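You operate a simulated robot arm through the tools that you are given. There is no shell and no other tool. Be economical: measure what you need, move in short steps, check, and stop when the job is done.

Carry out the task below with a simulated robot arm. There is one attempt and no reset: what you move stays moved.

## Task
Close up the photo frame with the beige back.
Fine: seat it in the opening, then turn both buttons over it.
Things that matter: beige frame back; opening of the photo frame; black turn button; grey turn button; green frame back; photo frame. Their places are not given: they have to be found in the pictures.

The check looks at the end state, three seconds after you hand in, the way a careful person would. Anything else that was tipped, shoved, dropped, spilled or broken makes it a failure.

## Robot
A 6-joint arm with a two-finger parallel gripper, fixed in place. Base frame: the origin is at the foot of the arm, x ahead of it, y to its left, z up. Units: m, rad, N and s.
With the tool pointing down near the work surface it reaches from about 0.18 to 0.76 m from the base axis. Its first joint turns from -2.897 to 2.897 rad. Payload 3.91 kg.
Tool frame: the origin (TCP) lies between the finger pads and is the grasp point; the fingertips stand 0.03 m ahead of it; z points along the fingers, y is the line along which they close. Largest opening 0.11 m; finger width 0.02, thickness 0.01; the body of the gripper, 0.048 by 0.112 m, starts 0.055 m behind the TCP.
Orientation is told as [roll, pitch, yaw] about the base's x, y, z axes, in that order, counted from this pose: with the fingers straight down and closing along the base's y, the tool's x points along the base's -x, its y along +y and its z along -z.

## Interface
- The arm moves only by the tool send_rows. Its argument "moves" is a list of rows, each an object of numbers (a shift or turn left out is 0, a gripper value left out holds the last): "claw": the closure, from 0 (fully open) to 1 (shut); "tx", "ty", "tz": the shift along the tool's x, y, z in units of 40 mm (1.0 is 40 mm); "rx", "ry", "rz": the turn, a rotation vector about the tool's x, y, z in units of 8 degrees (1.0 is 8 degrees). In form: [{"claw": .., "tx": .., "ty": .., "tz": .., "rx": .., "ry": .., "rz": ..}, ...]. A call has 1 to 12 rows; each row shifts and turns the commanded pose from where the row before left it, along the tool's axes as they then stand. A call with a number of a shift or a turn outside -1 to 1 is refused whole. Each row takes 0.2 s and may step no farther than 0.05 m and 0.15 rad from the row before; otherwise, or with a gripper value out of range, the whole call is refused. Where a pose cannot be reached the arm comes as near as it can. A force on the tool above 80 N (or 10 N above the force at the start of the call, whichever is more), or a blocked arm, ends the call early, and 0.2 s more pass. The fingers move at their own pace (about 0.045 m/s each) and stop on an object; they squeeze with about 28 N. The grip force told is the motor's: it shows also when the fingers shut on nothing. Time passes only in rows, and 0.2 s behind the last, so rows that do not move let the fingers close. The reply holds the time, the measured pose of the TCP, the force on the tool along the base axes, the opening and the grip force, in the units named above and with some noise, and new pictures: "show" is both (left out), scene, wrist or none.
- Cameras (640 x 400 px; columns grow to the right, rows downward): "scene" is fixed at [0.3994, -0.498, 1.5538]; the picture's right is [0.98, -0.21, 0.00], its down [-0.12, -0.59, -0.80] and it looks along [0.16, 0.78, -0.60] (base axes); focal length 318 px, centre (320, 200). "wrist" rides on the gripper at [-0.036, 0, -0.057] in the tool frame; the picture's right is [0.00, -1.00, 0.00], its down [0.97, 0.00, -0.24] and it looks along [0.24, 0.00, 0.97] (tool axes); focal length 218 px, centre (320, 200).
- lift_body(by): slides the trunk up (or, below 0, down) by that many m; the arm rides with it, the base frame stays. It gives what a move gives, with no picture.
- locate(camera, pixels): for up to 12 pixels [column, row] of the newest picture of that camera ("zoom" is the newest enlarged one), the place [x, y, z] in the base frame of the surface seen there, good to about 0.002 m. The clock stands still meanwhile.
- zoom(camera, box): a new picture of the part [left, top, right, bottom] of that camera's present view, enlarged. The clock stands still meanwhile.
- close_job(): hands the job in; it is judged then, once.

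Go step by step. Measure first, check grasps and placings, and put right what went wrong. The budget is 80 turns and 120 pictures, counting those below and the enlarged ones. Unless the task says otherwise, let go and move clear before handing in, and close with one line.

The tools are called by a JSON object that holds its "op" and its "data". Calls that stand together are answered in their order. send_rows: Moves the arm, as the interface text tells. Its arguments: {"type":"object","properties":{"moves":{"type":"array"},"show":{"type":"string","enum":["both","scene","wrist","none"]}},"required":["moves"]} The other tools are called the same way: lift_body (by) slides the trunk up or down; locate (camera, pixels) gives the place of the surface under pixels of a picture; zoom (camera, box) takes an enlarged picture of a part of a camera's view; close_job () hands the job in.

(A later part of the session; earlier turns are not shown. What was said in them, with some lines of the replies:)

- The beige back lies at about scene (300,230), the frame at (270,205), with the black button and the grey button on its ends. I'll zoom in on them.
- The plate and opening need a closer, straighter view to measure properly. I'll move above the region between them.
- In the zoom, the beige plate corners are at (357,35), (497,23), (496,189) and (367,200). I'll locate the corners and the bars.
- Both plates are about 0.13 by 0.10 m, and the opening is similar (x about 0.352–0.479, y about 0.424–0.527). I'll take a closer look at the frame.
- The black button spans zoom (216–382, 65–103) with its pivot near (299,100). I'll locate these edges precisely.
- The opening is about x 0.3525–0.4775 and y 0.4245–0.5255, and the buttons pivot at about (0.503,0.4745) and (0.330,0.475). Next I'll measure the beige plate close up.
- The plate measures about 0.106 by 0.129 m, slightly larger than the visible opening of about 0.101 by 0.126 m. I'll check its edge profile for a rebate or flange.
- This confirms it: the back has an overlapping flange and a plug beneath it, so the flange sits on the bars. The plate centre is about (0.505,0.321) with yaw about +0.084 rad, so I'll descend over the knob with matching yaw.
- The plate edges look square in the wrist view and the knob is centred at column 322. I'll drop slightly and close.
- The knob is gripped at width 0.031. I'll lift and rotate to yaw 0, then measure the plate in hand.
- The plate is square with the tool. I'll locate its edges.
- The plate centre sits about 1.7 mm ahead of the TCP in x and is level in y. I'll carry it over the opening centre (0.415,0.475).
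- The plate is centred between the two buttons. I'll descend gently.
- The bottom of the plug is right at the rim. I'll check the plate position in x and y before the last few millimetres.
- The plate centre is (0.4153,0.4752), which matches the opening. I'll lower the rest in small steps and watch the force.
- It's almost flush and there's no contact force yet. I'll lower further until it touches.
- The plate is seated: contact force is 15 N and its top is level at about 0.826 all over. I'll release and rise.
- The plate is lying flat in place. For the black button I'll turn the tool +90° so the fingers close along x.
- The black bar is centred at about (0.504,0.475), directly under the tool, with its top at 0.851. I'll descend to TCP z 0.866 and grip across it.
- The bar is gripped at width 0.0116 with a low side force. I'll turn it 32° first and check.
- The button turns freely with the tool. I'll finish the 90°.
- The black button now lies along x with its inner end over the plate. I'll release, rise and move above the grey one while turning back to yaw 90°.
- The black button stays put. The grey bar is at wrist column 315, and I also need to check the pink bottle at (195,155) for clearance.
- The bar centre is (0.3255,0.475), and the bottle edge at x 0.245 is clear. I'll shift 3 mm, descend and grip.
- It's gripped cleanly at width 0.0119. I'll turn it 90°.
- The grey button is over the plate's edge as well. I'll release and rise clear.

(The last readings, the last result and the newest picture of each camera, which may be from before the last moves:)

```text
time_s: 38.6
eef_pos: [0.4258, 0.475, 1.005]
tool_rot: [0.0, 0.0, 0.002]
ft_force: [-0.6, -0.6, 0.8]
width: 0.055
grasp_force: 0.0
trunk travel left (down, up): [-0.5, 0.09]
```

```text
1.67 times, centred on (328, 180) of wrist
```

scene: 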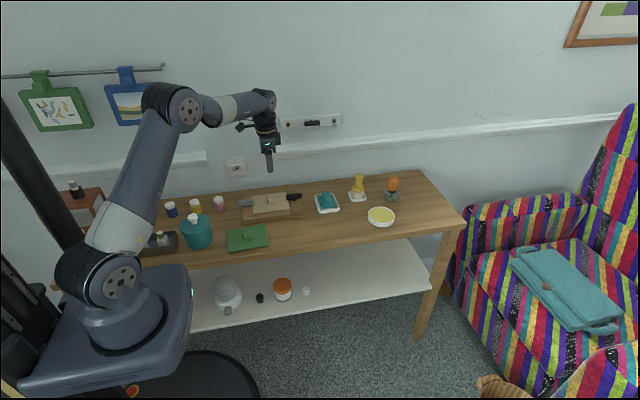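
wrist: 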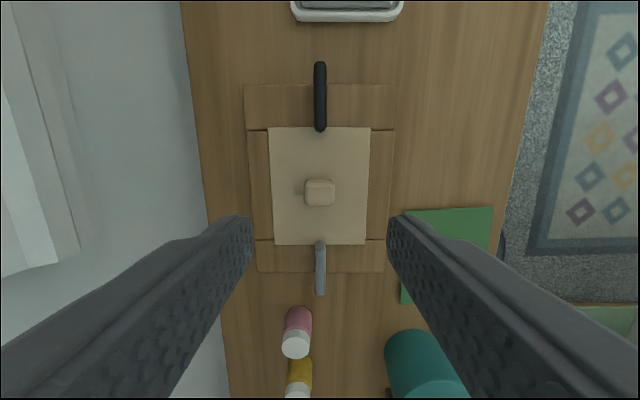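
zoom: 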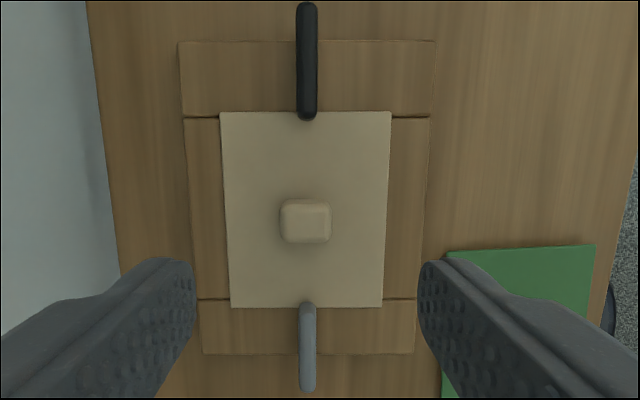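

Both buttons now lie along x with their inner ends over the plate. As a last check I'll confirm the plate is still level and the overlap is real.

{"op": "locate", "data": {"camera": "wrist", "pixels": [[275, 133], [365, 133], [280, 240], [362, 240], [320, 129], [320, 244], [300, 129], [300, 243]]}}

```text
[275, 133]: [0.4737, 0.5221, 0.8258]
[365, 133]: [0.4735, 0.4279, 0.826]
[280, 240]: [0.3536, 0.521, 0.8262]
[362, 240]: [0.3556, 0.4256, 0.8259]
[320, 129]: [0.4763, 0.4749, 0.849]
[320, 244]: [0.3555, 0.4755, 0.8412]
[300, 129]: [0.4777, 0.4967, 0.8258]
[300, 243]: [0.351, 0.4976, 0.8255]
```

The plate is level at 0.826, and both button ends reach over it (black to x about 0.475, grey to about 0.356, plate spanning about 0.350–0.480). I'm handing in.

{"op": "close_job", "data": {}}

```text
The job is handed in.
```

The beige back is seated level in the photo frame and both the black and grey buttons are turned over its edges. The arm has let go and moved clear, and nothing else was disturbed in the last pictures.
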